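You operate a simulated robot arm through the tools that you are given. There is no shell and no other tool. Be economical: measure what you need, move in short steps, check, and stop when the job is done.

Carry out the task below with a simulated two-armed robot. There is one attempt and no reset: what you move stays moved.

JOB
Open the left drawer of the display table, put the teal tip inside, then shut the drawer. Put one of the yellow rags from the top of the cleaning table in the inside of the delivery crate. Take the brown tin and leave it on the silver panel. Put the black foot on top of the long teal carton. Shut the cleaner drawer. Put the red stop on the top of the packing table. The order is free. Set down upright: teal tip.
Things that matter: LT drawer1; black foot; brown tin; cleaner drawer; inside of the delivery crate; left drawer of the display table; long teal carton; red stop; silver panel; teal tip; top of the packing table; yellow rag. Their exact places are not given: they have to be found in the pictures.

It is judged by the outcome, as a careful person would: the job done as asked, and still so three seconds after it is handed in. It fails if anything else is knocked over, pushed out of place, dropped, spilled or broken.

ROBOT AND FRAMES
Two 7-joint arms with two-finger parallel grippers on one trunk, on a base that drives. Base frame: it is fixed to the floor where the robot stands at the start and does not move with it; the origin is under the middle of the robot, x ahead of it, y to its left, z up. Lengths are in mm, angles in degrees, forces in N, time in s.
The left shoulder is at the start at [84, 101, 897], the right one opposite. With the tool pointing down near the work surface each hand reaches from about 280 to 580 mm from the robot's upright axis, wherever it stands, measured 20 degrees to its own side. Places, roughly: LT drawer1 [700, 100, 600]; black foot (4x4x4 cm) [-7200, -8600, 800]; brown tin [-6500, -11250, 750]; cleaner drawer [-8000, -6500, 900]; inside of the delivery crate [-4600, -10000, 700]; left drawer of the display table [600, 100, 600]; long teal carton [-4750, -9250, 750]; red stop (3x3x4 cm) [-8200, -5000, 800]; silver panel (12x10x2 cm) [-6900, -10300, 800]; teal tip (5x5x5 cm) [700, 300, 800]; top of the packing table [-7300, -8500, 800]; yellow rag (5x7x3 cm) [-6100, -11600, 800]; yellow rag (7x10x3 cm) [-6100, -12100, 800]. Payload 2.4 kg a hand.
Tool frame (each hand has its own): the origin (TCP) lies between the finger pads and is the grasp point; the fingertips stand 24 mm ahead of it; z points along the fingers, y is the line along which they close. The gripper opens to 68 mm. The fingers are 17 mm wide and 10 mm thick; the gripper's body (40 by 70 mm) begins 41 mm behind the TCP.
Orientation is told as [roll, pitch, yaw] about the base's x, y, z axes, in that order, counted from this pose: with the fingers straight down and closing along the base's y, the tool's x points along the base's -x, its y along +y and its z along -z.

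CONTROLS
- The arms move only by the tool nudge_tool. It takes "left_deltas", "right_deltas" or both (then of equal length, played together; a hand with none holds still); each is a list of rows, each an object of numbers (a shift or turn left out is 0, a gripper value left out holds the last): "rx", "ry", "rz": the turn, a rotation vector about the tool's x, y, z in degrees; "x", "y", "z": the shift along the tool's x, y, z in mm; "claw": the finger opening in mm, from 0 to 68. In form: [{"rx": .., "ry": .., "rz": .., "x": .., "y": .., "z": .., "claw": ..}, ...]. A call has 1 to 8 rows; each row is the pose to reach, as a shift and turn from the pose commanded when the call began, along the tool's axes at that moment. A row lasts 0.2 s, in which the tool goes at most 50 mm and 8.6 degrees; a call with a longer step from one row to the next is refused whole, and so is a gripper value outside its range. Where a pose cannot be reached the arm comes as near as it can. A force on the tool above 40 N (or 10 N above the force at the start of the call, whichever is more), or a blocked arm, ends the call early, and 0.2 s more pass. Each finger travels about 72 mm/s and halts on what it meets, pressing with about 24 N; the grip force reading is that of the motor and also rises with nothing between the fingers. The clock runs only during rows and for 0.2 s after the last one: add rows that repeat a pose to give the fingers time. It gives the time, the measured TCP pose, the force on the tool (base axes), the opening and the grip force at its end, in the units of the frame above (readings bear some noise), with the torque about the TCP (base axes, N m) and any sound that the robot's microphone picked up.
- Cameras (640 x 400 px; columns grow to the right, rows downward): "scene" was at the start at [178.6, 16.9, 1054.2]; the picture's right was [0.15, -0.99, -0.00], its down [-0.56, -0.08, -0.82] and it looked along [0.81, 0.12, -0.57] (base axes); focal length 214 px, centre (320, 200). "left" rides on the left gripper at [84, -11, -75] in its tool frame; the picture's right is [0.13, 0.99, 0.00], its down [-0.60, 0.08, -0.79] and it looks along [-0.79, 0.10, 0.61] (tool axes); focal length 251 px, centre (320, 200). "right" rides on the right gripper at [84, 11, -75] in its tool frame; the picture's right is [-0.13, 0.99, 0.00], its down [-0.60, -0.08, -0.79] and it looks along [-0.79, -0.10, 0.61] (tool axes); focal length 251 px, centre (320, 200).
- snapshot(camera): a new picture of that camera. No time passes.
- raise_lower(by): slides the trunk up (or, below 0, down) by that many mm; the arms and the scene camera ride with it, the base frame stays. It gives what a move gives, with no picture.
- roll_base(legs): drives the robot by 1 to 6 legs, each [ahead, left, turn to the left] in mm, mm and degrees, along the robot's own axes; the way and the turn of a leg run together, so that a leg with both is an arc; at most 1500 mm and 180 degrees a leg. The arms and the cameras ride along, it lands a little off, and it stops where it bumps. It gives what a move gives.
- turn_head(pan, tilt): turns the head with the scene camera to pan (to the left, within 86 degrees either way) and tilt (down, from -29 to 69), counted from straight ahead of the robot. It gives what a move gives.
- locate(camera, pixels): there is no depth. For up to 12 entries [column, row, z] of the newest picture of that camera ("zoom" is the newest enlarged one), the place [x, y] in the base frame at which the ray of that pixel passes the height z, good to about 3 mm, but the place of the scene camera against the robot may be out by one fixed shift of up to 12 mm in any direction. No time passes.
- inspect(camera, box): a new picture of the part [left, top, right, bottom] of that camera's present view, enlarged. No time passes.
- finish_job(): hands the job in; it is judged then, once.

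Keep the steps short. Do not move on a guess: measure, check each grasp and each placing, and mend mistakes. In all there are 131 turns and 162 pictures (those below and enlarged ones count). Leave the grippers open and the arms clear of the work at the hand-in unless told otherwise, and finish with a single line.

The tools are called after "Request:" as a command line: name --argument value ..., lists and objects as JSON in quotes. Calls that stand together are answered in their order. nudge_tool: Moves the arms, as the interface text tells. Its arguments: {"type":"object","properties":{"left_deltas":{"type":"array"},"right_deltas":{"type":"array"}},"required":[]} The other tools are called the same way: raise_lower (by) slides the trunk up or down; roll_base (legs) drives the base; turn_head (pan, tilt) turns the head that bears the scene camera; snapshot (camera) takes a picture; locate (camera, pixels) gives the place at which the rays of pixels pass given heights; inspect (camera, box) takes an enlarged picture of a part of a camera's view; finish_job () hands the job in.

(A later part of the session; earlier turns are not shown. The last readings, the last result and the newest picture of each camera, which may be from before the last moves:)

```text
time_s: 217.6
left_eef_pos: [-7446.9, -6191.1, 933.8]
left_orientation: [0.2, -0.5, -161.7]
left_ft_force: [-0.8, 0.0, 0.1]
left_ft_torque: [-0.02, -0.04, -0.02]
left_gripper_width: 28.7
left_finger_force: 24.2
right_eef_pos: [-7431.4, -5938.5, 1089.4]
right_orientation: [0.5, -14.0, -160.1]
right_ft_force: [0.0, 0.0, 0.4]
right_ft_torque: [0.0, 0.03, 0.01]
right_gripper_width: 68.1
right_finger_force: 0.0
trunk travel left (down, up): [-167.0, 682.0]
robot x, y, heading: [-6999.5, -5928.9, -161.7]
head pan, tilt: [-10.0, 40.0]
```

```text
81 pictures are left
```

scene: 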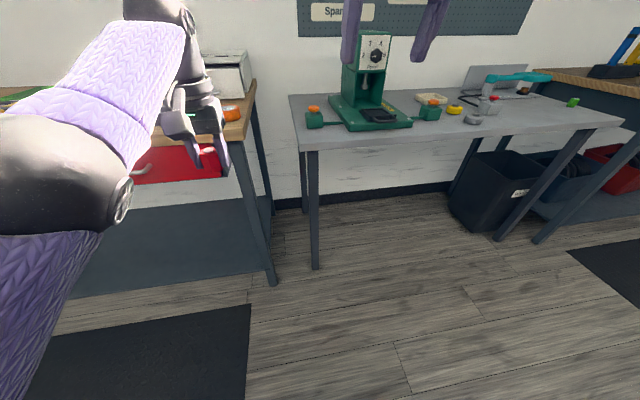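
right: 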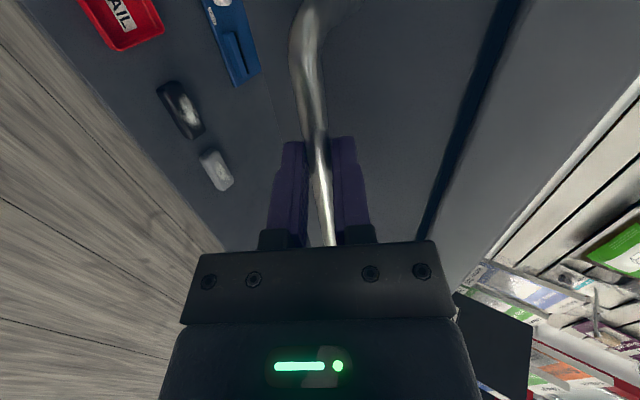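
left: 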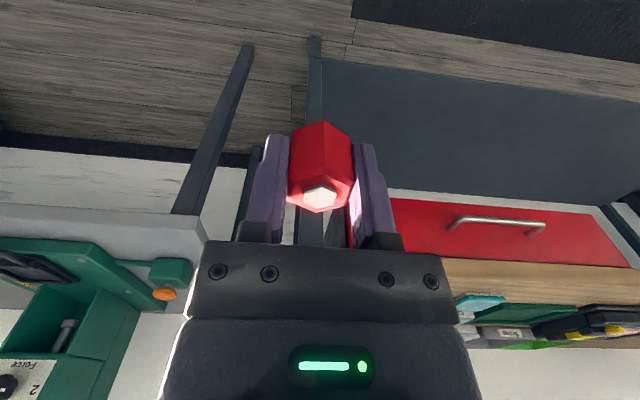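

I see this bench's right red drawer. I'll sidestep 500 mm left to see both drawers and which one is open.

Request:
roll_base --legs '[[0, 500, 0]]'

Request:
turn_head --pan -10 --tilt 45

Request:
snapshot --camera "scene"

Request:
snapshot --camera "left"

```text
time_s: 220.6
left_eef_pos: [-7291.3, -6664.2, 934.2]
left_orientation: [0.2, -0.5, -161.7]
left_ft_force: [0.7, 0.2, -1.0]
left_ft_torque: [0.04, 0.0, 0.05]
left_gripper_width: 28.5
left_finger_force: 23.7
right_eef_pos: [-7277.3, -6411.0, 1090.4]
right_orientation: [0.5, -13.9, -160.0]
right_ft_force: [-0.3, -0.1, -0.6]
right_ft_torque: [0.03, -0.04, 0.0]
right_gripper_width: 67.8
right_finger_force: 0.1
trunk travel left (down, up): [-167.0, 682.0]
robot x, y, heading: [-6846.3, -6404.9, -161.7]
head pan, tilt: [-10.0, 40.0]
```

```text
time_s: 221.2
left_eef_pos: [-7290.9, -6663.4, 932.5]
left_orientation: [0.2, -0.5, -161.6]
left_ft_force: [-0.1, -1.1, -1.0]
left_ft_torque: [-0.02, 0.03, 0.01]
left_gripper_width: 28.6
left_finger_force: 24.4
right_eef_pos: [-7275.4, -6411.1, 1091.4]
right_orientation: [0.5, -14.0, -160.0]
right_ft_force: [-0.5, 0.2, -0.4]
right_ft_torque: [0.0, -0.01, 0.01]
right_gripper_width: 68.3
right_finger_force: 0.1
trunk travel left (down, up): [-167.0, 682.0]
robot x, y, heading: [-6842.1, -6397.4, -161.6]
head pan, tilt: [-10.0, 45.0]
```

```text
80 pictures are left
```

scene: 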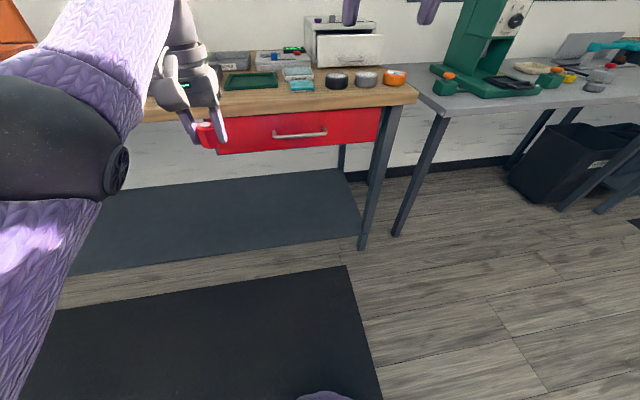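

```text
79 pictures are left
```

left: 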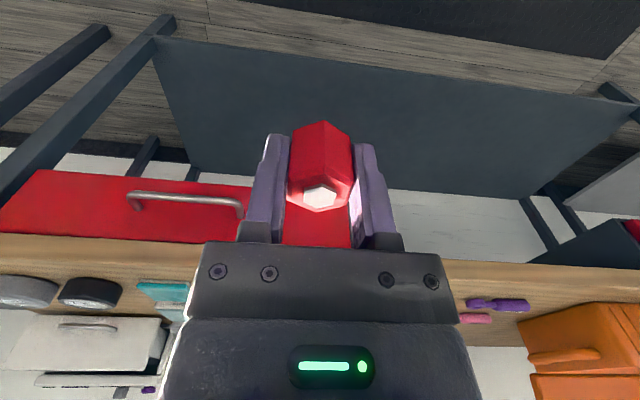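

There's a white unit on the bench at scene (345,45) whose front seems pulled out — likely the cleaner. I'll enlarge it.

Request:
inspect --camera "scene" --box '[200, 0, 440, 150]'

Request:
inspect --camera "left" --box '[0, 250, 200, 400]'

```text
2.67 times, centred on (320, 75) of scene
```

zoom: 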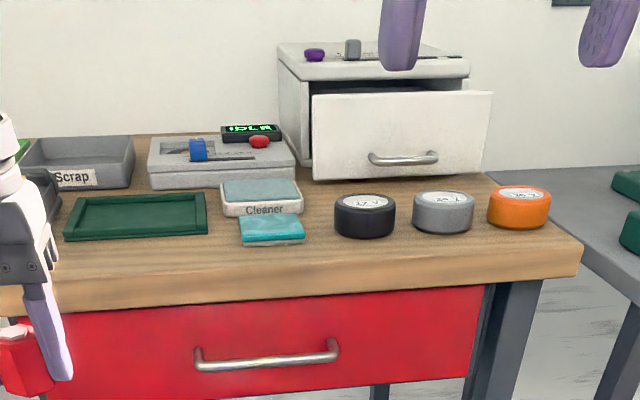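

```text
2.67 times, centred on (100, 325) of left
```

zoom: 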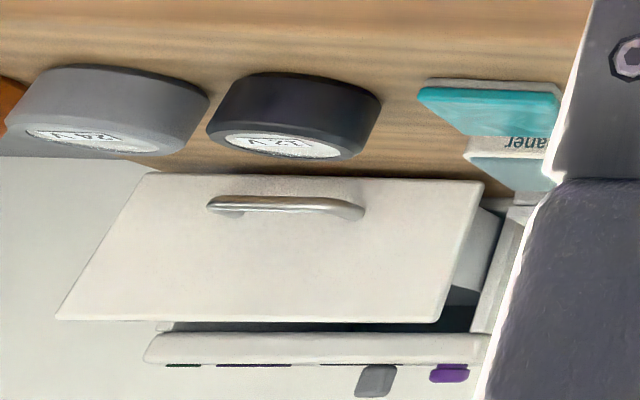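

The white unit's drawer stands open. I'll measure its front face and the bench from both cameras.

Request:
locate --camera "zoom" --pixels '[[150, 173, 900], [150, 173, 940], [150, 173, 980], [485, 182, 900], [485, 182, 940], [485, 182, 980], [55, 320, 860], [55, 320, 900], [440, 322, 860], [440, 322, 900], [285, 205, 900], [285, 205, 930]]'

Request:
locate --camera "scene" --pixels '[[318, 67, 820], [318, 67, 840], [318, 67, 860], [381, 66, 840], [317, 36, 900], [317, 36, 940], [317, 36, 980], [384, 34, 940], [417, 102, 840], [417, 102, 860], [351, 60, 880], [351, 60, 900]]'

```text
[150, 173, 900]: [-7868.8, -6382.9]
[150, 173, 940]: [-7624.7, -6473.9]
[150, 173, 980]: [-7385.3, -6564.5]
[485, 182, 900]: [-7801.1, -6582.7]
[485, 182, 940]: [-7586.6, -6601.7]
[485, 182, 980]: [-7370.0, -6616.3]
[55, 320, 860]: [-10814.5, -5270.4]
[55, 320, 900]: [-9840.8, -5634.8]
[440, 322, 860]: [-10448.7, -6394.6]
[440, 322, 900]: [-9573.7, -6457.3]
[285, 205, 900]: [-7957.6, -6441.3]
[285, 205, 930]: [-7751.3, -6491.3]
```

```text
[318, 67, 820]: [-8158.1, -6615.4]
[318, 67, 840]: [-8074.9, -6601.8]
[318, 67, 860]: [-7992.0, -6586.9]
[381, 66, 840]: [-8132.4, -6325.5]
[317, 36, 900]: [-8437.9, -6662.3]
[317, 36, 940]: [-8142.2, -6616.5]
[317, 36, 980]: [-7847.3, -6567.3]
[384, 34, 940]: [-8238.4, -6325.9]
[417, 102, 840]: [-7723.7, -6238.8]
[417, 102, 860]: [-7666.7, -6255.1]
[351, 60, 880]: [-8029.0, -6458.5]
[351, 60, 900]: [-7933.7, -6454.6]
```

Both views put the open drawer face at b≈9640, z 862–959, centred at a≈3665. The right hand will push it above the rolls with the fingers tilted forward. I'll turn the right hand in free space and raise the left hand with the stop.

Request:
nudge_tool --right_deltas '[{"rx": -2.67, "ry": -2.67, "rz": 7.15}, {"rx": -5.34, "ry": -5.34, "rz": 14.3}, {"rx": -8, "ry": -8, "rz": 21.4}, {"rx": -10.7, "ry": -10.7, "rz": 28.6}, {"rx": -13.3, "ry": -13.3, "rz": 35.7, "claw": 30}, {"rx": -16, "ry": -16, "rz": 42.9, "claw": 0}]' --left_deltas '[{"z": -30}, {"z": -60}, {"z": -90}, {"z": -120}, {"z": -140}, {"z": -150}]'

Request:
nudge_tool --right_deltas '[{"rx": -2.67, "ry": -2.67, "rz": 7.15}, {"rx": -5.34, "ry": -5.34, "rz": 14.3}, {"rx": -8, "ry": -8, "rz": 21.4}, {"rx": -10.7, "ry": -10.7, "rz": 28.6}, {"rx": -13.3, "ry": -13.3, "rz": 35.7}, {"rx": -16, "ry": -16, "rz": 42.9}]'

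Request:
roll_base --legs '[[0, -180, -0.4], [200, 0, 0]]'

Request:
snapshot --camera "right"

```text
time_s: 222.6
left_eef_pos: [-7271.1, -6657.6, 985.3]
left_orientation: [0.4, -0.9, -162.1]
left_ft_force: [0.3, 0.4, -1.1]
left_ft_torque: [0.0, -0.02, 0.02]
left_gripper_width: 28.9
left_finger_force: 24.1
left hand out of reach, approached as far as the arm can: row 1, 2, 3, 4, 5, 6
right_eef_pos: [-7274.2, -6411.7, 1091.4]
right_orientation: [31.2, -17.9, 152.4]
right_ft_force: [0.1, -0.3, 0.8]
right_ft_torque: [0.0, -0.05, 0.03]
right_gripper_width: 0.2
right_finger_force: 8.4
trunk travel left (down, up): [-167.0, 682.0]
robot x, y, heading: [-6844.5, -6400.9, -161.7]
head pan, tilt: [-10.0, 45.0]
```

```text
time_s: 224.0
left_eef_pos: [-7271.1, -6658.5, 984.6]
left_orientation: [0.3, -0.9, -162.1]
left_ft_force: [-0.1, -0.3, -0.5]
left_ft_torque: [0.03, 0.03, 0.02]
left_gripper_width: 28.4
left_finger_force: 24.2
right_eef_pos: [-7276.8, -6411.1, 1090.0]
right_orientation: [54.9, 0.6, 110.0]
right_ft_force: [0.1, 0.0, 0.1]
right_ft_torque: [-0.02, -0.02, 0.03]
right_gripper_width: 0.2
right_finger_force: 23.5
trunk travel left (down, up): [-167.0, 682.0]
robot x, y, heading: [-6844.6, -6402.4, -161.8]
head pan, tilt: [-10.0, 45.0]
```

```text
time_s: 226.7
left_eef_pos: [-7519.8, -6545.0, 984.4]
left_orientation: [0.4, -0.9, -162.6]
left_ft_force: [0.6, -0.3, -1.5]
left_ft_torque: [-0.01, 0.02, 0.01]
left_gripper_width: 28.6
left_finger_force: 24.1
right_eef_pos: [-7524.5, -6298.3, 1089.4]
right_orientation: [54.9, 0.5, 109.7]
right_ft_force: [0.4, -0.3, -0.6]
right_ft_torque: [-0.02, 0.02, -0.01]
right_gripper_width: 0.0
right_finger_force: 23.7
trunk travel left (down, up): [-167.0, 682.0]
robot x, y, heading: [-7093.6, -6294.3, -162.2]
head pan, tilt: [-10.0, 45.0]
```

```text
76 pictures are left
```

right: 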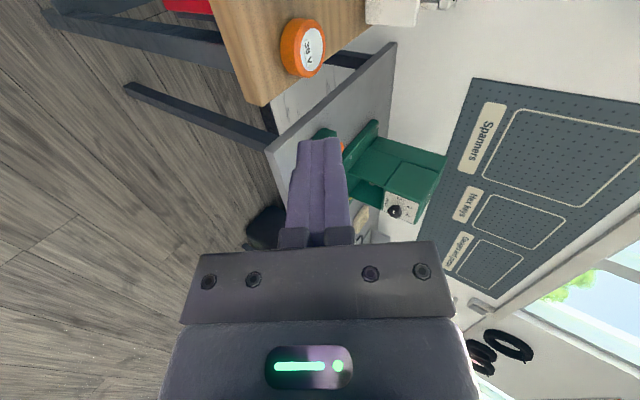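

The right hand is lined up with the drawer's centre (a≈3665). I'll drive 335 mm closer and look.

Request:
roll_base --legs '[[335, 0, 0]]'

Request:
turn_head --pan -5 --tilt 40

Request:
snapshot --camera "scene"

Request:
snapshot --camera "left"

```text
time_s: 228.9
left_eef_pos: [-7837.1, -6646.7, 985.3]
left_orientation: [0.3, -0.9, -162.4]
left_ft_force: [-0.1, 0.4, 0.2]
left_ft_torque: [0.03, 0.0, 0.01]
left_gripper_width: 28.5
left_finger_force: 23.7
right_eef_pos: [-7841.4, -6401.4, 1089.8]
right_orientation: [54.9, 0.5, 109.8]
right_ft_force: [-0.3, 0.8, 0.9]
right_ft_torque: [-0.05, -0.03, 0.03]
right_gripper_width: 0.0
right_finger_force: 24.0
trunk travel left (down, up): [-167.0, 682.0]
robot x, y, heading: [-7406.0, -6396.3, -161.9]
head pan, tilt: [-10.0, 45.0]
```

```text
time_s: 229.6
left_eef_pos: [-7837.4, -6647.8, 984.6]
left_orientation: [0.3, -0.9, -162.4]
left_ft_force: [-0.1, -0.3, -0.1]
left_ft_torque: [0.0, 0.04, -0.02]
left_gripper_width: 28.7
left_finger_force: 23.6
right_eef_pos: [-7841.8, -6402.1, 1089.5]
right_orientation: [54.9, 0.5, 109.9]
right_ft_force: [-0.2, -0.7, -0.1]
right_ft_torque: [0.02, -0.01, 0.01]
right_gripper_width: 0.2
right_finger_force: 23.4
trunk travel left (down, up): [-167.0, 682.0]
robot x, y, heading: [-7405.7, -6395.2, -162.0]
head pan, tilt: [-5.0, 40.0]
```

```text
75 pictures are left
```

scene: 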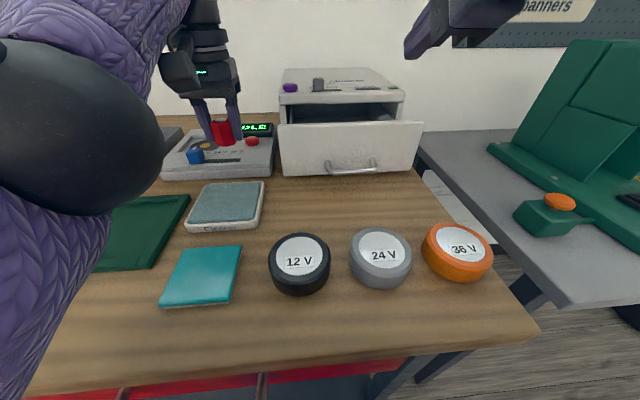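

```text
74 pictures are left
```

left: 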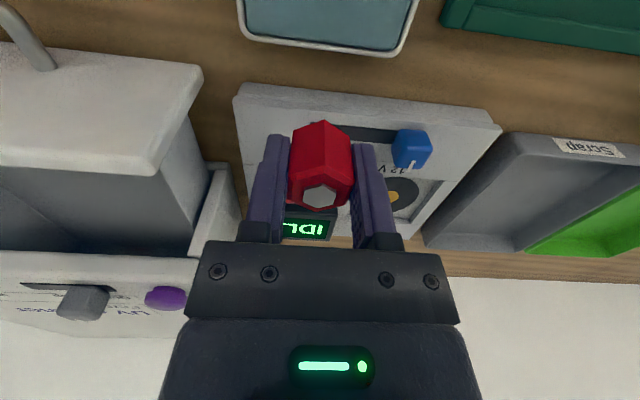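

The rolls are well in front of the drawer, so there's free room. I'll re-measure the drawer face precisely.

Request:
locate --camera "scene" --pixels '[[278, 125, 960], [423, 122, 960], [278, 125, 940], [423, 122, 940], [284, 177, 860], [411, 168, 860], [284, 177, 850], [284, 68, 990], [402, 95, 990], [300, 263, 880]]'

Request:
locate --camera "left" --pixels '[[203, 68, 960], [203, 68, 940], [203, 68, 920], [208, 165, 960], [192, 250, 980], [192, 265, 960]]'

```text
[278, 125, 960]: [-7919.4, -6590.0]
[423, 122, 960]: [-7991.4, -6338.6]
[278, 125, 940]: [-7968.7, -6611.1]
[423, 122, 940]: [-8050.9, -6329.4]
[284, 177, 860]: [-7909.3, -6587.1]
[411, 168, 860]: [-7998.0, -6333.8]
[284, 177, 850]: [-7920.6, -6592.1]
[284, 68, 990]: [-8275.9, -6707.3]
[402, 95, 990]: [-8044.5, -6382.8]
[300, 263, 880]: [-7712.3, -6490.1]
```

```text
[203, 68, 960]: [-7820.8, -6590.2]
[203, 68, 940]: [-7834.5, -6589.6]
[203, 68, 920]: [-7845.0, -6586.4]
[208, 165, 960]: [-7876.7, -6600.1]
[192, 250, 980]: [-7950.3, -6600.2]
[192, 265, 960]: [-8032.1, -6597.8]
```

I'll enlarge the left view to identify the corners properly.

Request:
inspect --camera "left" --box '[0, 0, 320, 400]'

```text
1.00 times, centred on (160, 200) of left (not enlarged: the box is as wide or as high as the picture)
```

zoom: 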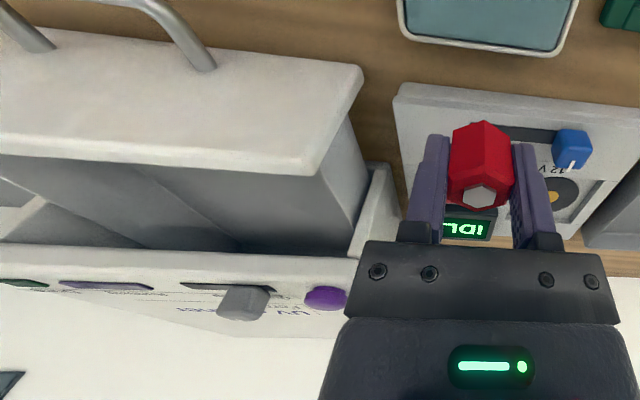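

Now the corners are clear: top-left at (158,175), bottom-left at (203,68).

Request:
locate --camera "left" --pixels '[[158, 175, 960], [158, 175, 940], [158, 175, 970], [203, 68, 870], [203, 68, 860], [175, 262, 985], [188, 255, 970]]'

```text
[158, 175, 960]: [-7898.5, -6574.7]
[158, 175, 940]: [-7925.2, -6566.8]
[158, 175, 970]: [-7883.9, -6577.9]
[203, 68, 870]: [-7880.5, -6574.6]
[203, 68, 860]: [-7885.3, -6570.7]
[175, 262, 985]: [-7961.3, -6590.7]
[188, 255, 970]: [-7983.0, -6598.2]
```

The face is at b≈9536, z 865–965, and the cabinet front is at b≈9608. I'll lower the right fingertips to z≈930, about 40 mm in front of the face.

Request:
nudge_tool --right_deltas '[{"y": -33, "z": 28}, {"y": -66, "z": 56}, {"y": -98, "z": 84}, {"y": -98, "z": 112}]'

Request:
snapshot --camera "scene"

```text
time_s: 230.6
left_eef_pos: [-7837.5, -6648.3, 984.4]
left_orientation: [0.2, -0.9, -162.4]
left_ft_force: [0.8, -0.2, 0.5]
left_ft_torque: [-0.01, 0.0, 0.02]
left_gripper_width: 28.8
left_finger_force: 23.7
right_eef_pos: [-7872.5, -6415.9, 942.7]
right_orientation: [55.0, 0.4, 109.8]
right_ft_force: [-0.3, -0.1, 0.2]
right_ft_torque: [0.02, 0.02, -0.01]
right_gripper_width: 0.0
right_finger_force: 24.0
trunk travel left (down, up): [-167.0, 682.0]
robot x, y, heading: [-7409.4, -6399.5, -162.2]
head pan, tilt: [-5.0, 40.0]
```

```text
72 pictures are left
```

scene: 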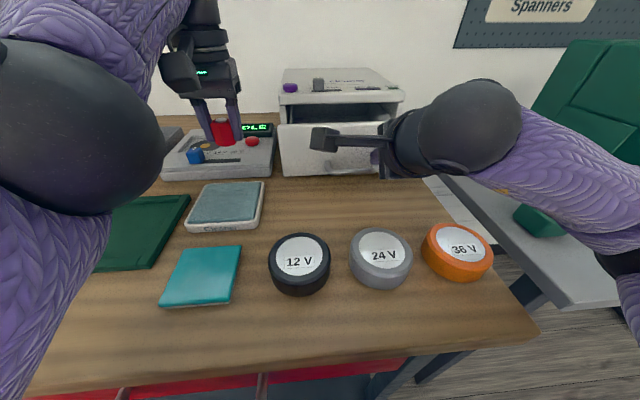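

The fingertips are about 45 mm in front of the face. I'll advance 90 mm horizontally to push.

Request:
nudge_tool --right_deltas '[{"y": 11.5, "z": 16.4}, {"y": 23, "z": 32.8}, {"y": 31, "z": 45}, {"y": 38, "z": 55}, {"y": 45, "z": 65}, {"y": 51.5, "z": 73.5}]'

Request:
snapshot --camera "scene"

Request:
snapshot --camera "left"

```text
time_s: 232.0
left_eef_pos: [-7837.0, -6647.1, 985.1]
left_orientation: [0.3, -0.9, -162.4]
left_ft_force: [0.0, 0.4, 0.1]
left_ft_torque: [-0.01, -0.02, 0.0]
left_gripper_width: 28.4
left_finger_force: 23.5
right_eef_pos: [-7958.7, -6444.6, 944.2]
right_orientation: [55.0, 0.5, 109.8]
right_ft_force: [0.0, -1.0, 0.3]
right_ft_torque: [0.0, 0.01, 0.0]
right_gripper_width: 0.0
right_finger_force: 24.3
trunk travel left (down, up): [-167.0, 682.0]
robot x, y, heading: [-7411.3, -6394.9, -162.1]
head pan, tilt: [-5.0, 40.0]
```

```text
71 pictures are left
```

scene: 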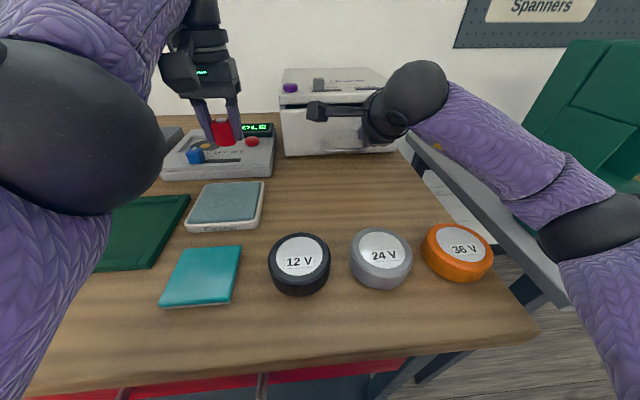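

```text
70 pictures are left
```

left: 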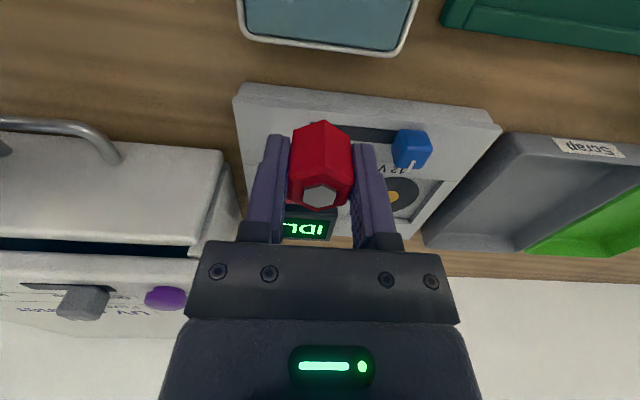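

It's nearly shut with a small gap left. I'll creep on in 4 mm steps.

Request:
nudge_tool --right_deltas '[{"y": 2.3, "z": 3.3}, {"y": 4.6, "z": 6.6}, {"y": 6.9, "z": 9.8}, {"y": 6.9, "z": 9.8}]'

Request:
inspect --camera "left" --box '[0, 100, 240, 350]'

```text
time_s: 232.9
left_eef_pos: [-7834.5, -6645.9, 985.3]
left_orientation: [0.3, -1.1, -162.6]
left_ft_force: [-0.2, -0.6, 0.2]
left_ft_torque: [0.02, 0.0, 0.01]
left_gripper_width: 28.6
left_finger_force: 24.1
right_eef_pos: [-7964.0, -6447.8, 944.6]
right_orientation: [54.6, 0.5, 109.8]
right_ft_force: [24.7, 7.8, 2.3]
right_ft_torque: [0.06, -0.08, -0.12]
right_gripper_width: 0.0
right_finger_force: 24.0
trunk travel left (down, up): [-167.0, 682.0]
robot x, y, heading: [-7408.0, -6396.4, -162.2]
head pan, tilt: [-5.0, 40.0]
stopped in row 4 (right hand): the force on the tool passed its limit at 41 N (the readings are from after the stop); the commanded pose is now the measured one
```

```text
1.60 times, centred on (120, 225) of left
```

zoom: 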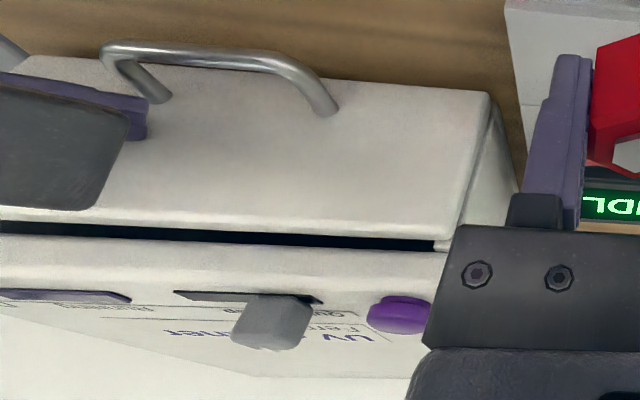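

It met a firm stop and the face is flush with the body, so it's closed. I'll retreat the right hand and lift it.

Request:
nudge_tool --right_deltas '[{"y": -20, "z": -28}, {"y": -40, "z": -57}, {"y": -57, "z": -82}, {"y": -25, "z": -104}, {"y": 10, "z": -128}, {"y": 45, "z": -150}]'

Request:
roll_base --legs '[[-540, 0, 0]]'

Request:
nudge_tool --right_deltas '[{"rx": 2.67, "ry": 2.67, "rz": -7.15}, {"rx": 5.34, "ry": 5.34, "rz": -14.3}, {"rx": 8, "ry": 8, "rz": -21.4}, {"rx": 10.7, "ry": 10.7, "rz": -28.6}, {"rx": 13.3, "ry": 13.3, "rz": -35.7, "claw": 30}, {"rx": 16, "ry": 16, "rz": -42.9, "claw": 68}]'

Request:
nudge_tool --right_deltas '[{"rx": 2.67, "ry": 2.67, "rz": -7.15}, {"rx": 5.34, "ry": 5.34, "rz": -14.3}, {"rx": 8, "ry": 8, "rz": -21.4}, {"rx": 10.7, "ry": 10.7, "rz": -28.6}, {"rx": 13.3, "ry": 13.3, "rz": -35.7}, {"rx": 16, "ry": 16, "rz": -42.9}]'

Request:
snapshot --camera "scene"

```text
time_s: 234.3
left_eef_pos: [-7836.8, -6646.4, 985.5]
left_orientation: [0.2, -0.9, -162.4]
left_ft_force: [0.3, 0.0, 0.3]
left_ft_torque: [-0.03, 0.03, -0.02]
left_gripper_width: 28.6
left_finger_force: 23.7
right_eef_pos: [-7879.2, -6415.9, 1065.3]
right_orientation: [54.5, 0.4, 109.8]
right_ft_force: [-0.3, -1.8, 0.1]
right_ft_torque: [0.02, 0.0, -0.01]
right_gripper_width: 0.0
right_finger_force: 23.6
trunk travel left (down, up): [-167.0, 682.0]
robot x, y, heading: [-7407.4, -6395.1, -162.2]
head pan, tilt: [-5.0, 40.0]
```

```text
time_s: 237.5
left_eef_pos: [-7321.5, -6478.8, 983.6]
left_orientation: [0.3, -1.0, -162.9]
left_ft_force: [-0.2, 0.3, 0.0]
left_ft_torque: [0.01, -0.03, -0.03]
left_gripper_width: 28.7
left_finger_force: 23.7
right_eef_pos: [-7361.0, -6248.2, 1063.4]
right_orientation: [54.5, 0.4, 109.4]
right_ft_force: [-0.7, -0.5, 0.4]
right_ft_torque: [0.04, -0.02, 0.01]
right_gripper_width: 0.0
right_finger_force: 23.5
trunk travel left (down, up): [-167.0, 682.0]
robot x, y, heading: [-6888.0, -6225.3, -162.2]
head pan, tilt: [-5.0, 40.0]
```

```text
time_s: 238.9
left_eef_pos: [-7320.8, -6478.7, 984.6]
left_orientation: [0.3, -0.9, -162.9]
left_ft_force: [0.4, 0.0, -0.5]
left_ft_torque: [0.02, 0.05, -0.01]
left_gripper_width: 28.6
left_finger_force: 23.7
right_eef_pos: [-7361.7, -6247.0, 1064.4]
right_orientation: [30.8, -17.7, 152.3]
right_ft_force: [0.1, -0.9, -0.5]
right_ft_torque: [0.03, -0.02, 0.01]
right_gripper_width: 67.9
right_finger_force: 0.0
trunk travel left (down, up): [-167.0, 682.0]
robot x, y, heading: [-6891.1, -6227.4, -162.3]
head pan, tilt: [-5.0, 40.0]
```

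```text
time_s: 240.3
left_eef_pos: [-7321.1, -6479.0, 983.6]
left_orientation: [0.3, -0.9, -162.9]
left_ft_force: [0.4, -0.6, -0.8]
left_ft_torque: [0.02, 0.0, 0.01]
left_gripper_width: 28.6
left_finger_force: 23.8
right_eef_pos: [-7361.6, -6247.8, 1064.8]
right_orientation: [0.4, -13.7, -160.6]
right_ft_force: [0.3, -0.3, -0.2]
right_ft_torque: [-0.01, -0.02, 0.03]
right_gripper_width: 68.1
right_finger_force: 0.0
trunk travel left (down, up): [-167.0, 682.0]
robot x, y, heading: [-6890.4, -6229.2, -162.4]
head pan, tilt: [-5.0, 40.0]
```

```text
68 pictures are left
```

scene: 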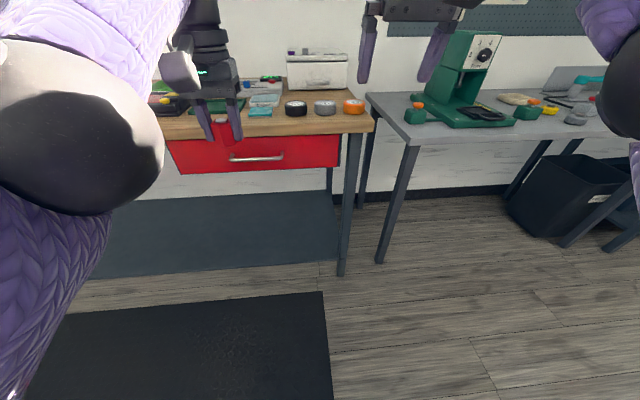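

The cleaner is shut and nothing else moved. Next is the packing table, further left along the wall. I'll look left to check the corridor.

Request:
turn_head --pan 80 --tilt 25

Request:
snapshot --camera "scene"

```text
time_s: 241.9
left_eef_pos: [-7321.8, -6477.6, 983.9]
left_orientation: [0.2, -0.9, -163.0]
left_ft_force: [-0.4, 0.0, -0.1]
left_ft_torque: [-0.01, 0.03, -0.02]
left_gripper_width: 28.6
left_finger_force: 24.8
right_eef_pos: [-7362.8, -6248.2, 1063.5]
right_orientation: [0.5, -13.5, -160.6]
right_ft_force: [-0.2, 0.2, -1.0]
right_ft_torque: [0.02, -0.03, 0.01]
right_gripper_width: 67.9
right_finger_force: 0.1
trunk travel left (down, up): [-167.0, 682.0]
robot x, y, heading: [-6891.9, -6225.6, -162.3]
head pan, tilt: [80.0, 25.0]
```

```text
67 pictures are left
```

scene: 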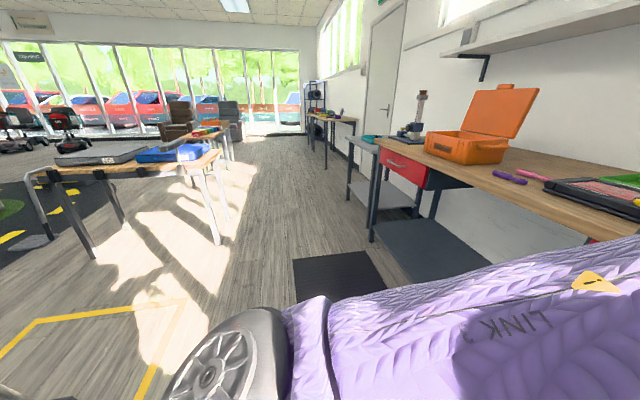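

I'll measure the feet along this corridor.

Request:
locate --camera "scene" --pixels '[[372, 241, 0], [220, 244, 0], [96, 258, 0], [352, 207, 0], [326, 168, 0], [232, 168, 0], [350, 205, 0], [308, 145, 0]]'

Request:
inspect --camera "scene" --box '[130, 70, 450, 270]'

```text
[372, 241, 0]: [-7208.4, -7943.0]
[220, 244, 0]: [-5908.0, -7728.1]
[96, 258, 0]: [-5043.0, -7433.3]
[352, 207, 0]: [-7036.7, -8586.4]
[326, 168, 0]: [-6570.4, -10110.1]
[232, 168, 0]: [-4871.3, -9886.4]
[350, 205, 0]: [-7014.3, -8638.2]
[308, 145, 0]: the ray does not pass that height
```

```text
2.00 times, centred on (290, 170) of scene
```

zoom: 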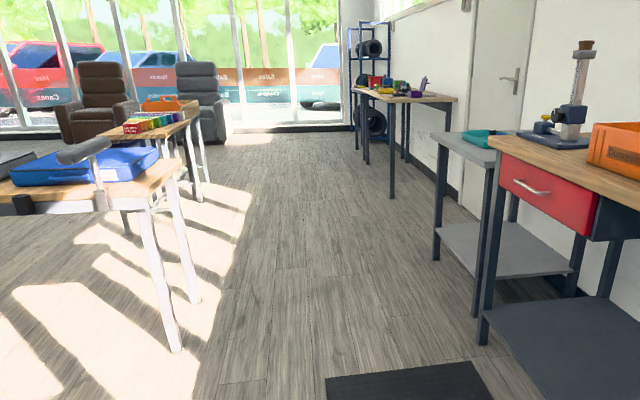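

The small grey table past the bench (a≈5550–6000) is the packing table; silver-panel bench and crate tables lie beyond. I'll sidestep left 1950 mm to it.

Request:
roll_base --legs '[[80, 1000, 0.4], [0, 950, 0]]'

Request:
turn_head --pan 5 --tilt 42

Request:
snapshot --camera "scene"

Request:
snapshot --camera "left"

```text
time_s: 251.7
left_eef_pos: [-6766.3, -8370.1, 984.7]
left_orientation: [0.2, -0.9, -161.1]
left_ft_force: [0.7, 0.5, -0.1]
left_ft_torque: [0.03, 0.01, 0.01]
left_gripper_width: 28.8
left_finger_force: 23.7
right_eef_pos: [-6813.6, -8140.1, 1063.3]
right_orientation: [0.4, -13.6, -158.9]
right_ft_force: [0.5, -0.6, 0.5]
right_ft_torque: [-0.05, -0.01, -0.05]
right_gripper_width: 68.1
right_finger_force: 0.2
trunk travel left (down, up): [-167.0, 682.0]
robot x, y, heading: [-6344.4, -8103.6, -160.7]
head pan, tilt: [80.0, 25.0]
```

```text
time_s: 253.1
left_eef_pos: [-6765.4, -8368.4, 985.9]
left_orientation: [0.3, -0.9, -161.1]
left_ft_force: [-0.8, 0.2, -0.1]
left_ft_torque: [0.03, 0.01, 0.0]
left_gripper_width: 28.4
left_finger_force: 24.2
right_eef_pos: [-6813.6, -8139.3, 1063.1]
right_orientation: [0.5, -13.6, -159.0]
right_ft_force: [-0.5, -0.4, 0.0]
right_ft_torque: [0.0, 0.0, -0.01]
right_gripper_width: 67.8
right_finger_force: 0.0
trunk travel left (down, up): [-167.0, 682.0]
robot x, y, heading: [-6344.8, -8105.0, -160.6]
head pan, tilt: [5.0, 42.0]
```

```text
65 pictures are left
```

scene: 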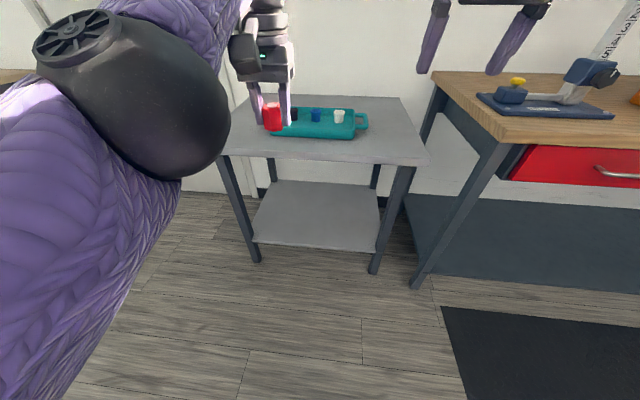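

```text
64 pictures are left
```

left: 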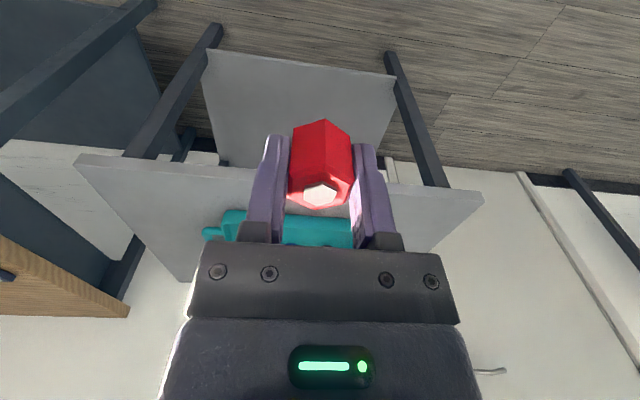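

The packing table holds a teal tray with a black, blue and white piece. I'll enlarge and measure.

Request:
inspect --camera "scene" --box '[200, 70, 440, 190]'

Request:
locate --camera "scene" --pixels '[[222, 156, 780], [222, 156, 820], [428, 164, 780], [428, 164, 820], [401, 97, 780], [401, 97, 820], [293, 119, 800], [293, 119, 830], [258, 262, 0], [374, 272, 0]]'

Request:
locate --camera "left" --pixels '[[77, 155, 780], [77, 155, 820], [482, 192, 780], [482, 192, 820]]'

```text
2.67 times, centred on (320, 130) of scene
```

zoom: 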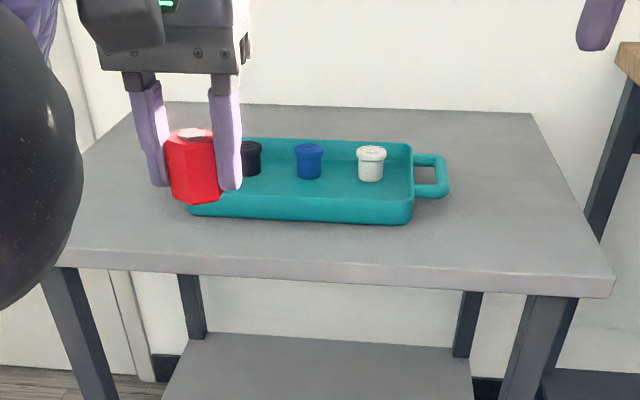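

```text
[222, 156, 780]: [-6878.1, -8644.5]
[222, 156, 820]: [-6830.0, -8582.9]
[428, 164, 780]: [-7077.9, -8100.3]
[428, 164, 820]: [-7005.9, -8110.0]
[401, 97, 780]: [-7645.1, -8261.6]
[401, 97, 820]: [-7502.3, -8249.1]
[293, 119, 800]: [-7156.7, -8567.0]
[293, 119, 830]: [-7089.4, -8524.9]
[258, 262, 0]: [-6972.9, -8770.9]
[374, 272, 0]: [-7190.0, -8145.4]
```

```text
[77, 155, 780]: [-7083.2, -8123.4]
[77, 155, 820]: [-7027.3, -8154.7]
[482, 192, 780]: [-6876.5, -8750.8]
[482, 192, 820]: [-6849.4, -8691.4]
```

I'll place the red stop on the clear area right of the tray's handle (a≈5600). First I'll raise the right hand, then move the base 185 mm right and 330 ahead.

Request:
nudge_tool --right_deltas '[{"z": -40}, {"z": -80}, {"z": -110}]'

Request:
roll_base --legs '[[0, -185, -1.4], [330, 0, 0]]'

Request:
turn_head --pan 5 --tilt 48

Request:
snapshot --camera "scene"

Request:
snapshot --camera "left"

```text
time_s: 253.9
left_eef_pos: [-6765.8, -8370.2, 986.3]
left_orientation: [0.3, -1.0, -161.1]
left_ft_force: [0.2, -0.2, 0.7]
left_ft_torque: [0.0, -0.01, 0.01]
left_gripper_width: 28.6
left_finger_force: 23.6
right_eef_pos: [-6756.1, -8123.0, 1138.0]
right_orientation: [0.4, -13.8, -158.9]
right_ft_force: [0.3, 0.7, 0.3]
right_ft_torque: [-0.01, 0.02, -0.01]
right_gripper_width: 68.3
right_finger_force: 0.0
right hand out of reach, approached as far as the arm can: row 2, 3
trunk travel left (down, up): [-167.0, 682.0]
robot x, y, heading: [-6341.0, -8106.4, -160.7]
head pan, tilt: [5.0, 42.0]
```

```text
time_s: 257.3
left_eef_pos: [-7151.6, -8275.6, 983.6]
left_orientation: [0.4, -0.9, -163.0]
left_ft_force: [0.2, 0.5, -0.6]
left_ft_torque: [-0.01, -0.01, 0.04]
left_gripper_width: 28.5
left_finger_force: 24.0
right_eef_pos: [-7135.8, -8030.1, 1136.9]
right_orientation: [0.3, -13.7, -160.7]
right_ft_force: [0.1, -0.7, 0.2]
right_ft_torque: [-0.01, 0.06, -0.03]
right_gripper_width: 68.0
right_finger_force: 0.0
trunk travel left (down, up): [-167.0, 682.0]
robot x, y, heading: [-6718.8, -8024.1, -162.5]
head pan, tilt: [5.0, 42.0]
```

```text
time_s: 257.9
left_eef_pos: [-7150.9, -8277.0, 985.3]
left_orientation: [0.3, -1.0, -162.9]
left_ft_force: [0.7, -0.1, -0.7]
left_ft_torque: [-0.01, 0.0, -0.01]
left_gripper_width: 28.8
left_finger_force: 23.9
right_eef_pos: [-7136.8, -8031.3, 1136.4]
right_orientation: [0.4, -13.7, -160.8]
right_ft_force: [-0.4, 0.1, -0.5]
right_ft_torque: [0.0, -0.02, -0.01]
right_gripper_width: 68.0
right_finger_force: 0.1
trunk travel left (down, up): [-167.0, 682.0]
robot x, y, heading: [-6720.3, -8027.2, -163.0]
head pan, tilt: [5.0, 48.0]
```

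```text
62 pictures are left
```

scene: 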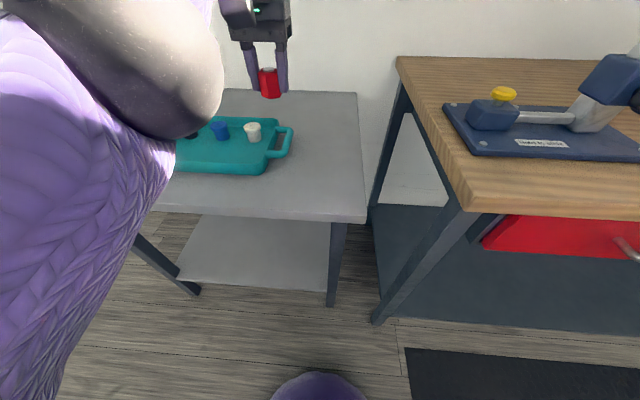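

```text
61 pictures are left
```

left: 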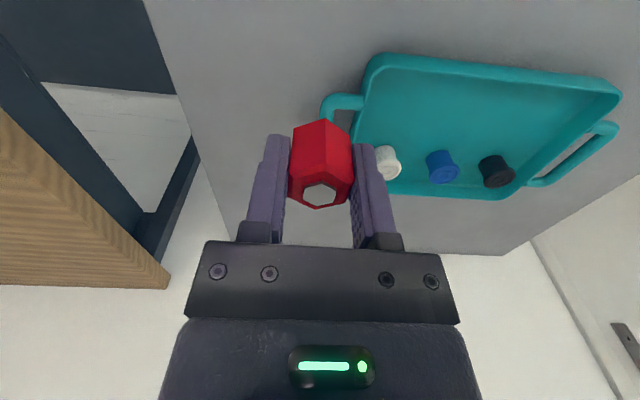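

I'll measure the tray handle's end and the pieces in both views to fix the table height.

Request:
locate --camera "scene" --pixels '[[293, 140, 770], [293, 140, 800], [293, 140, 830], [253, 132, 800], [253, 132, 830], [366, 219, 780], [366, 219, 800], [356, 93, 780], [356, 93, 800]]'

Request:
locate --camera "left" --pixels '[[321, 108, 770], [321, 108, 800], [321, 108, 830], [389, 163, 800], [389, 163, 830], [496, 172, 800], [496, 172, 830], [147, 3, 780], [147, 3, 800], [226, 238, 780]]'

```text
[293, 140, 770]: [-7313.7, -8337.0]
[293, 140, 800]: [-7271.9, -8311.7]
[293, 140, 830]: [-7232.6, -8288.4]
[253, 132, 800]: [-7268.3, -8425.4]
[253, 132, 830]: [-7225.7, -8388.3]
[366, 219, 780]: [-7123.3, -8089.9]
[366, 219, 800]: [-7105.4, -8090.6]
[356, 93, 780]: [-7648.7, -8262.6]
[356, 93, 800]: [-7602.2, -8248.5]
```

```text
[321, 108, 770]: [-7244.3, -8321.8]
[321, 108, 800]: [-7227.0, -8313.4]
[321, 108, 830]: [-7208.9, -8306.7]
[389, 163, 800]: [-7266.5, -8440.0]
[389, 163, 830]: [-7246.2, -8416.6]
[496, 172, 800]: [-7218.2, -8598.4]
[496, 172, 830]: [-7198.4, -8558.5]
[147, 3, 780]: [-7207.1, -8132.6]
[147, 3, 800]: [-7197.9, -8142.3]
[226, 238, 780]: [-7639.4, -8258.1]
```

Tray and corners agree on a table top near z 780. I'll bring the stop above (−7213, −8216), clear of tray and edge, and lower to z≈830.

Request:
nudge_tool --left_deltas '[{"x": -20, "y": -38}, {"x": -41, "y": -76}, {"x": -41, "y": -76, "z": 45}, {"x": -41, "y": -76, "z": 90}, {"x": -41, "y": -76, "z": 130}, {"x": -41, "y": -76, "z": 155}]'

Request:
snapshot --camera "left"

Request:
snapshot --camera "scene"

```text
time_s: 259.4
left_eef_pos: [-7200.9, -8220.8, 827.6]
left_orientation: [0.2, -0.8, -163.0]
left_ft_force: [0.0, 0.5, 0.0]
left_ft_torque: [0.03, 0.03, 0.0]
left_gripper_width: 28.8
left_finger_force: 23.5
left hand out of reach, approached as far as the arm can: row 1, 2, 3, 4, 5, 6
right_eef_pos: [-7135.9, -8030.9, 1137.7]
right_orientation: [0.4, -13.7, -160.8]
right_ft_force: [-0.3, 0.8, -1.1]
right_ft_torque: [-0.01, -0.02, 0.02]
right_gripper_width: 68.0
right_finger_force: 0.0
trunk travel left (down, up): [-167.0, 682.0]
robot x, y, heading: [-6721.0, -8026.2, -162.8]
head pan, tilt: [5.0, 48.0]
```

```text
60 pictures are left
```

left: 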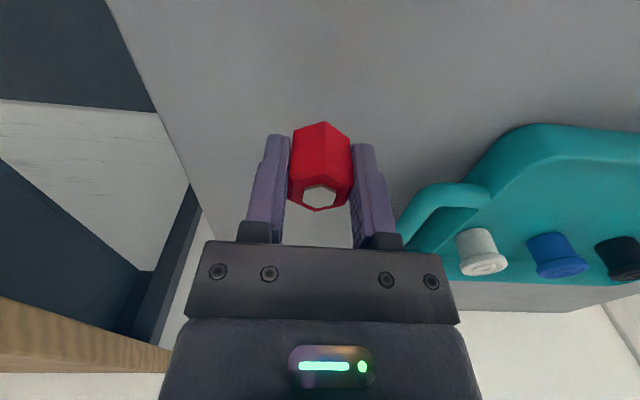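

```text
59 pictures are left
```

scene: 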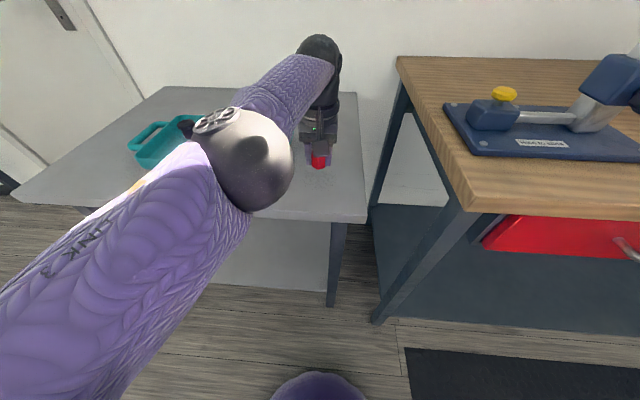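

Well placed. I'll creep down 4 mm a row until contact.

Request:
nudge_tool --left_deltas '[{"z": 5}, {"z": 10}, {"z": 14}, {"z": 18}, {"z": 21}]'

```text
time_s: 260.6
left_eef_pos: [-7203.0, -8221.9, 805.7]
left_orientation: [0.3, -0.8, -162.9]
left_ft_force: [0.3, 0.5, -0.5]
left_ft_torque: [0.0, 0.0, 0.01]
left_gripper_width: 28.3
left_finger_force: 23.8
right_eef_pos: [-7136.1, -8030.3, 1137.9]
right_orientation: [0.3, -13.7, -160.8]
right_ft_force: [-0.5, 0.6, -0.6]
right_ft_torque: [0.0, 0.01, 0.01]
right_gripper_width: 68.0
right_finger_force: 0.1
trunk travel left (down, up): [-167.0, 682.0]
robot x, y, heading: [-6717.3, -8029.4, -162.6]
head pan, tilt: [5.0, 48.0]
```

Request:
nudge_tool --left_deltas '[{"z": 3}, {"z": 6}, {"z": 9}, {"z": 12}, {"z": 15}, {"z": 18}, {"z": 21}]'

```text
time_s: 262.1
left_eef_pos: [-7201.3, -8221.3, 790.1]
left_orientation: [0.3, -1.4, -163.2]
left_ft_force: [-3.6, -5.3, 35.3]
left_ft_torque: [0.02, -0.07, 0.0]
left_gripper_width: 29.1
left_finger_force: 24.0
right_eef_pos: [-7134.0, -8030.6, 1138.5]
right_orientation: [0.5, -13.7, -160.8]
right_ft_force: [0.0, 0.0, -0.3]
right_ft_torque: [-0.01, -0.01, 0.03]
right_gripper_width: 68.1
right_finger_force: 0.0
trunk travel left (down, up): [-167.0, 682.0]
robot x, y, heading: [-6720.6, -8024.4, -162.6]
head pan, tilt: [5.0, 48.0]
```

Contact (35 N) at z≈790, so the top is near z 764. I'll open and lift.

Request:
nudge_tool --left_deltas '[{"z": -3, "claw": 32}, {"z": -3, "claw": 48}, {"z": -3, "claw": 50}, {"z": -40, "claw": 50}, {"z": -80, "claw": 60}, {"z": -120, "claw": 68}]'

Request:
snapshot --camera "left"

```text
time_s: 263.6
left_eef_pos: [-7187.6, -8226.3, 903.5]
left_orientation: [0.3, -0.9, -163.0]
left_ft_force: [-0.2, 0.1, -0.4]
left_ft_torque: [-0.04, 0.03, -0.02]
left_gripper_width: 67.9
left_finger_force: 0.0
left hand out of reach, approached as far as the arm can: row 5, 6
right_eef_pos: [-7136.6, -8030.5, 1136.6]
right_orientation: [0.4, -13.8, -160.7]
right_ft_force: [0.2, 0.6, 0.4]
right_ft_torque: [0.01, -0.03, 0.01]
right_gripper_width: 67.9
right_finger_force: 0.0
trunk travel left (down, up): [-167.0, 682.0]
robot x, y, heading: [-6724.0, -8026.6, -162.6]
head pan, tilt: [5.0, 48.0]
```

```text
58 pictures are left
```

left: 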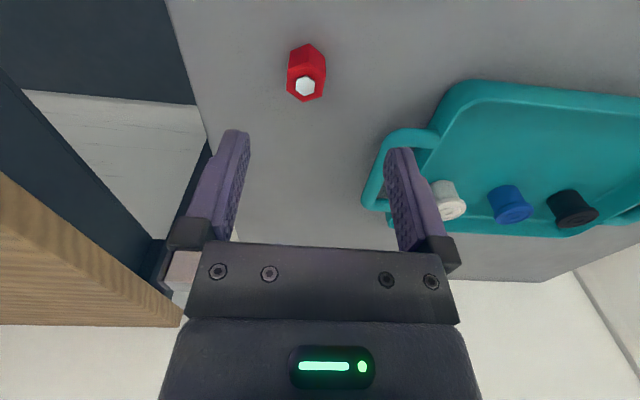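

The red stop stands on the table. Next is the black foot in the tray at (572,208).

Request:
locate --camera "left" --pixels '[[577, 213, 806], [565, 198, 775], [516, 212, 806], [450, 208, 806], [640, 222, 790]]'

```text
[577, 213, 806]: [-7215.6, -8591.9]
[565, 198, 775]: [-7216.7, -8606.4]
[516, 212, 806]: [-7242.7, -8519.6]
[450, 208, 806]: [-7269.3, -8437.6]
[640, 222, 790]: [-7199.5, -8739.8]
```

The black foot is at about (−7215, −8595). I'll move the base 300 mm left and 125 mm ahead, then look from above.

Request:
roll_base --legs '[[0, 300, 0.6], [125, 0, 0]]'

Request:
snapshot --camera "left"

```text
time_s: 266.4
left_eef_pos: [-7209.6, -8556.9, 904.1]
left_orientation: [0.3, -0.9, -162.0]
left_ft_force: [-0.1, -0.7, -0.1]
left_ft_torque: [-0.02, -0.01, 0.0]
left_gripper_width: 68.1
left_finger_force: 0.0
right_eef_pos: [-7160.9, -8361.0, 1137.9]
right_orientation: [0.4, -13.7, -159.8]
right_ft_force: [-0.9, 0.2, -0.4]
right_ft_torque: [-0.01, 0.01, 0.02]
right_gripper_width: 68.2
right_finger_force: 0.0
trunk travel left (down, up): [-167.0, 682.0]
robot x, y, heading: [-6746.1, -8352.1, -161.3]
head pan, tilt: [5.0, 48.0]
```

```text
57 pictures are left
```

left: 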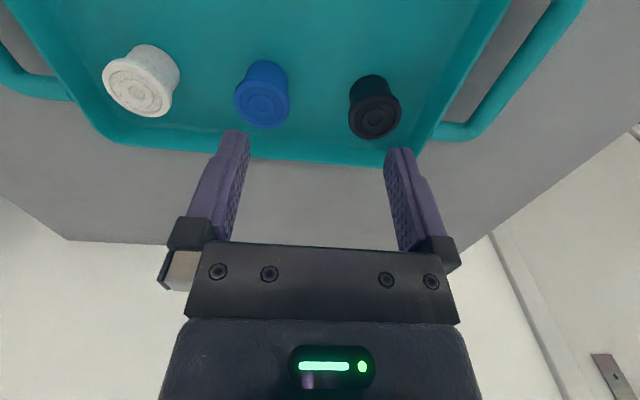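

Measuring the black foot from here.

Request:
locate --camera "left" --pixels '[[375, 118, 806], [372, 88, 772], [348, 120, 806], [402, 116, 806], [263, 107, 806], [430, 130, 790]]'

```text
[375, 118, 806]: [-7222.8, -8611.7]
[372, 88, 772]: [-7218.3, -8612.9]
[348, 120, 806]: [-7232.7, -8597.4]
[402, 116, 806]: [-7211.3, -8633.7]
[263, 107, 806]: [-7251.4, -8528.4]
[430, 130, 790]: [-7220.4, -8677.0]
```

The foot centre is (−7221, −8613). I'll move over it and descend to ~850, then check.

Request:
nudge_tool --left_deltas '[{"x": -14, "y": 25}, {"x": -28, "y": 50}, {"x": -28, "y": 50, "z": 28}, {"x": -28, "y": 50, "z": 54}]'

Request:
snapshot --camera "left"

```text
time_s: 267.4
left_eef_pos: [-7213.2, -8614.6, 848.0]
left_orientation: [0.3, -0.8, -162.0]
left_ft_force: [-0.4, -1.2, 0.4]
left_ft_torque: [-0.01, -0.05, 0.02]
left_gripper_width: 68.0
left_finger_force: 0.0
left hand out of reach, approached as far as the arm can: row 1, 2, 3, 4
right_eef_pos: [-7160.8, -8361.1, 1137.4]
right_orientation: [0.4, -13.7, -159.8]
right_ft_force: [0.4, 0.6, 0.6]
right_ft_torque: [-0.02, 0.0, -0.01]
right_gripper_width: 68.1
right_finger_force: 0.2
trunk travel left (down, up): [-167.0, 682.0]
robot x, y, heading: [-6744.1, -8349.5, -161.7]
head pan, tilt: [5.0, 48.0]
```

```text
56 pictures are left
```

left: 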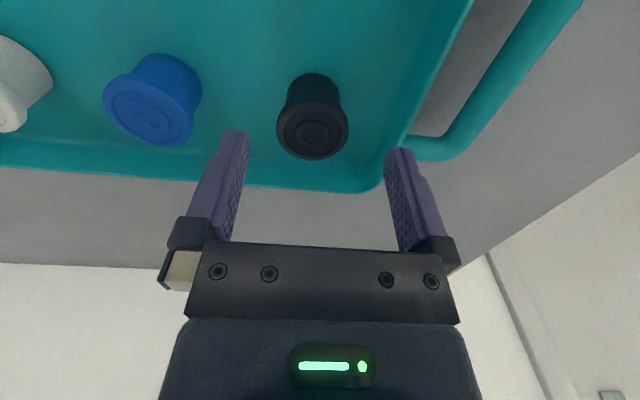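

I'll verify the alignment once more before descending.

Request:
locate --camera "left" --pixels '[[312, 131, 806], [312, 85, 772], [400, 110, 785], [440, 60, 785], [375, 190, 785]]'

```text
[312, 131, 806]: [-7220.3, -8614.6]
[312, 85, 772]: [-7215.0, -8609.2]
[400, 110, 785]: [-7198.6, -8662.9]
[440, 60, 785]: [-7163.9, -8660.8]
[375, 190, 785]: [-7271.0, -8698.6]
```

Aligned within 6 mm; the tray wall is 54 mm away. I'll narrow to 58, descend and grip.

Request:
nudge_tool --left_deltas '[{"x": -5, "y": -3, "z": 10, "claw": 58}, {"x": -5, "y": -3, "z": 30, "claw": 58}, {"x": -5, "y": -3, "z": 50, "claw": 58}, {"x": -5, "y": -3, "z": 50, "claw": 40}, {"x": -5, "y": -3, "z": 50, "claw": 25}, {"x": -5, "y": -3, "z": 50, "claw": 25}]'

Request:
snapshot --camera "left"

```text
time_s: 268.8
left_eef_pos: [-7218.3, -8613.5, 799.6]
left_orientation: [0.5, -1.0, -162.0]
left_ft_force: [-0.4, 0.8, 0.3]
left_ft_torque: [-0.02, 0.01, 0.0]
left_gripper_width: 34.9
left_finger_force: 24.6
left hand out of reach, approached as far as the arm can: row 1
right_eef_pos: [-7161.5, -8360.5, 1137.1]
right_orientation: [0.4, -13.7, -159.8]
right_ft_force: [-0.3, 0.1, 0.1]
right_ft_torque: [0.0, 0.0, -0.01]
right_gripper_width: 67.9
right_finger_force: 0.1
trunk travel left (down, up): [-167.0, 682.0]
robot x, y, heading: [-6744.5, -8351.5, -161.7]
head pan, tilt: [5.0, 48.0]
```

```text
55 pictures are left
```

left: 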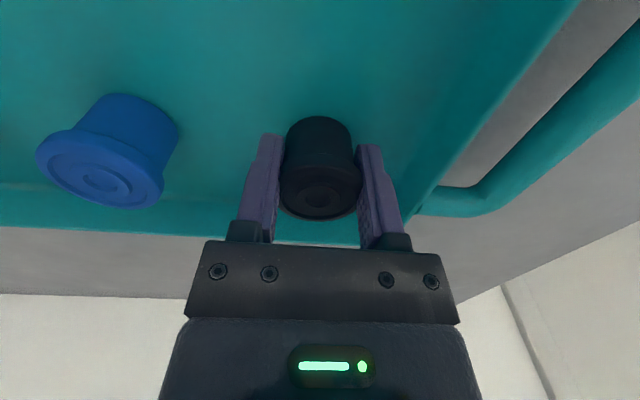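

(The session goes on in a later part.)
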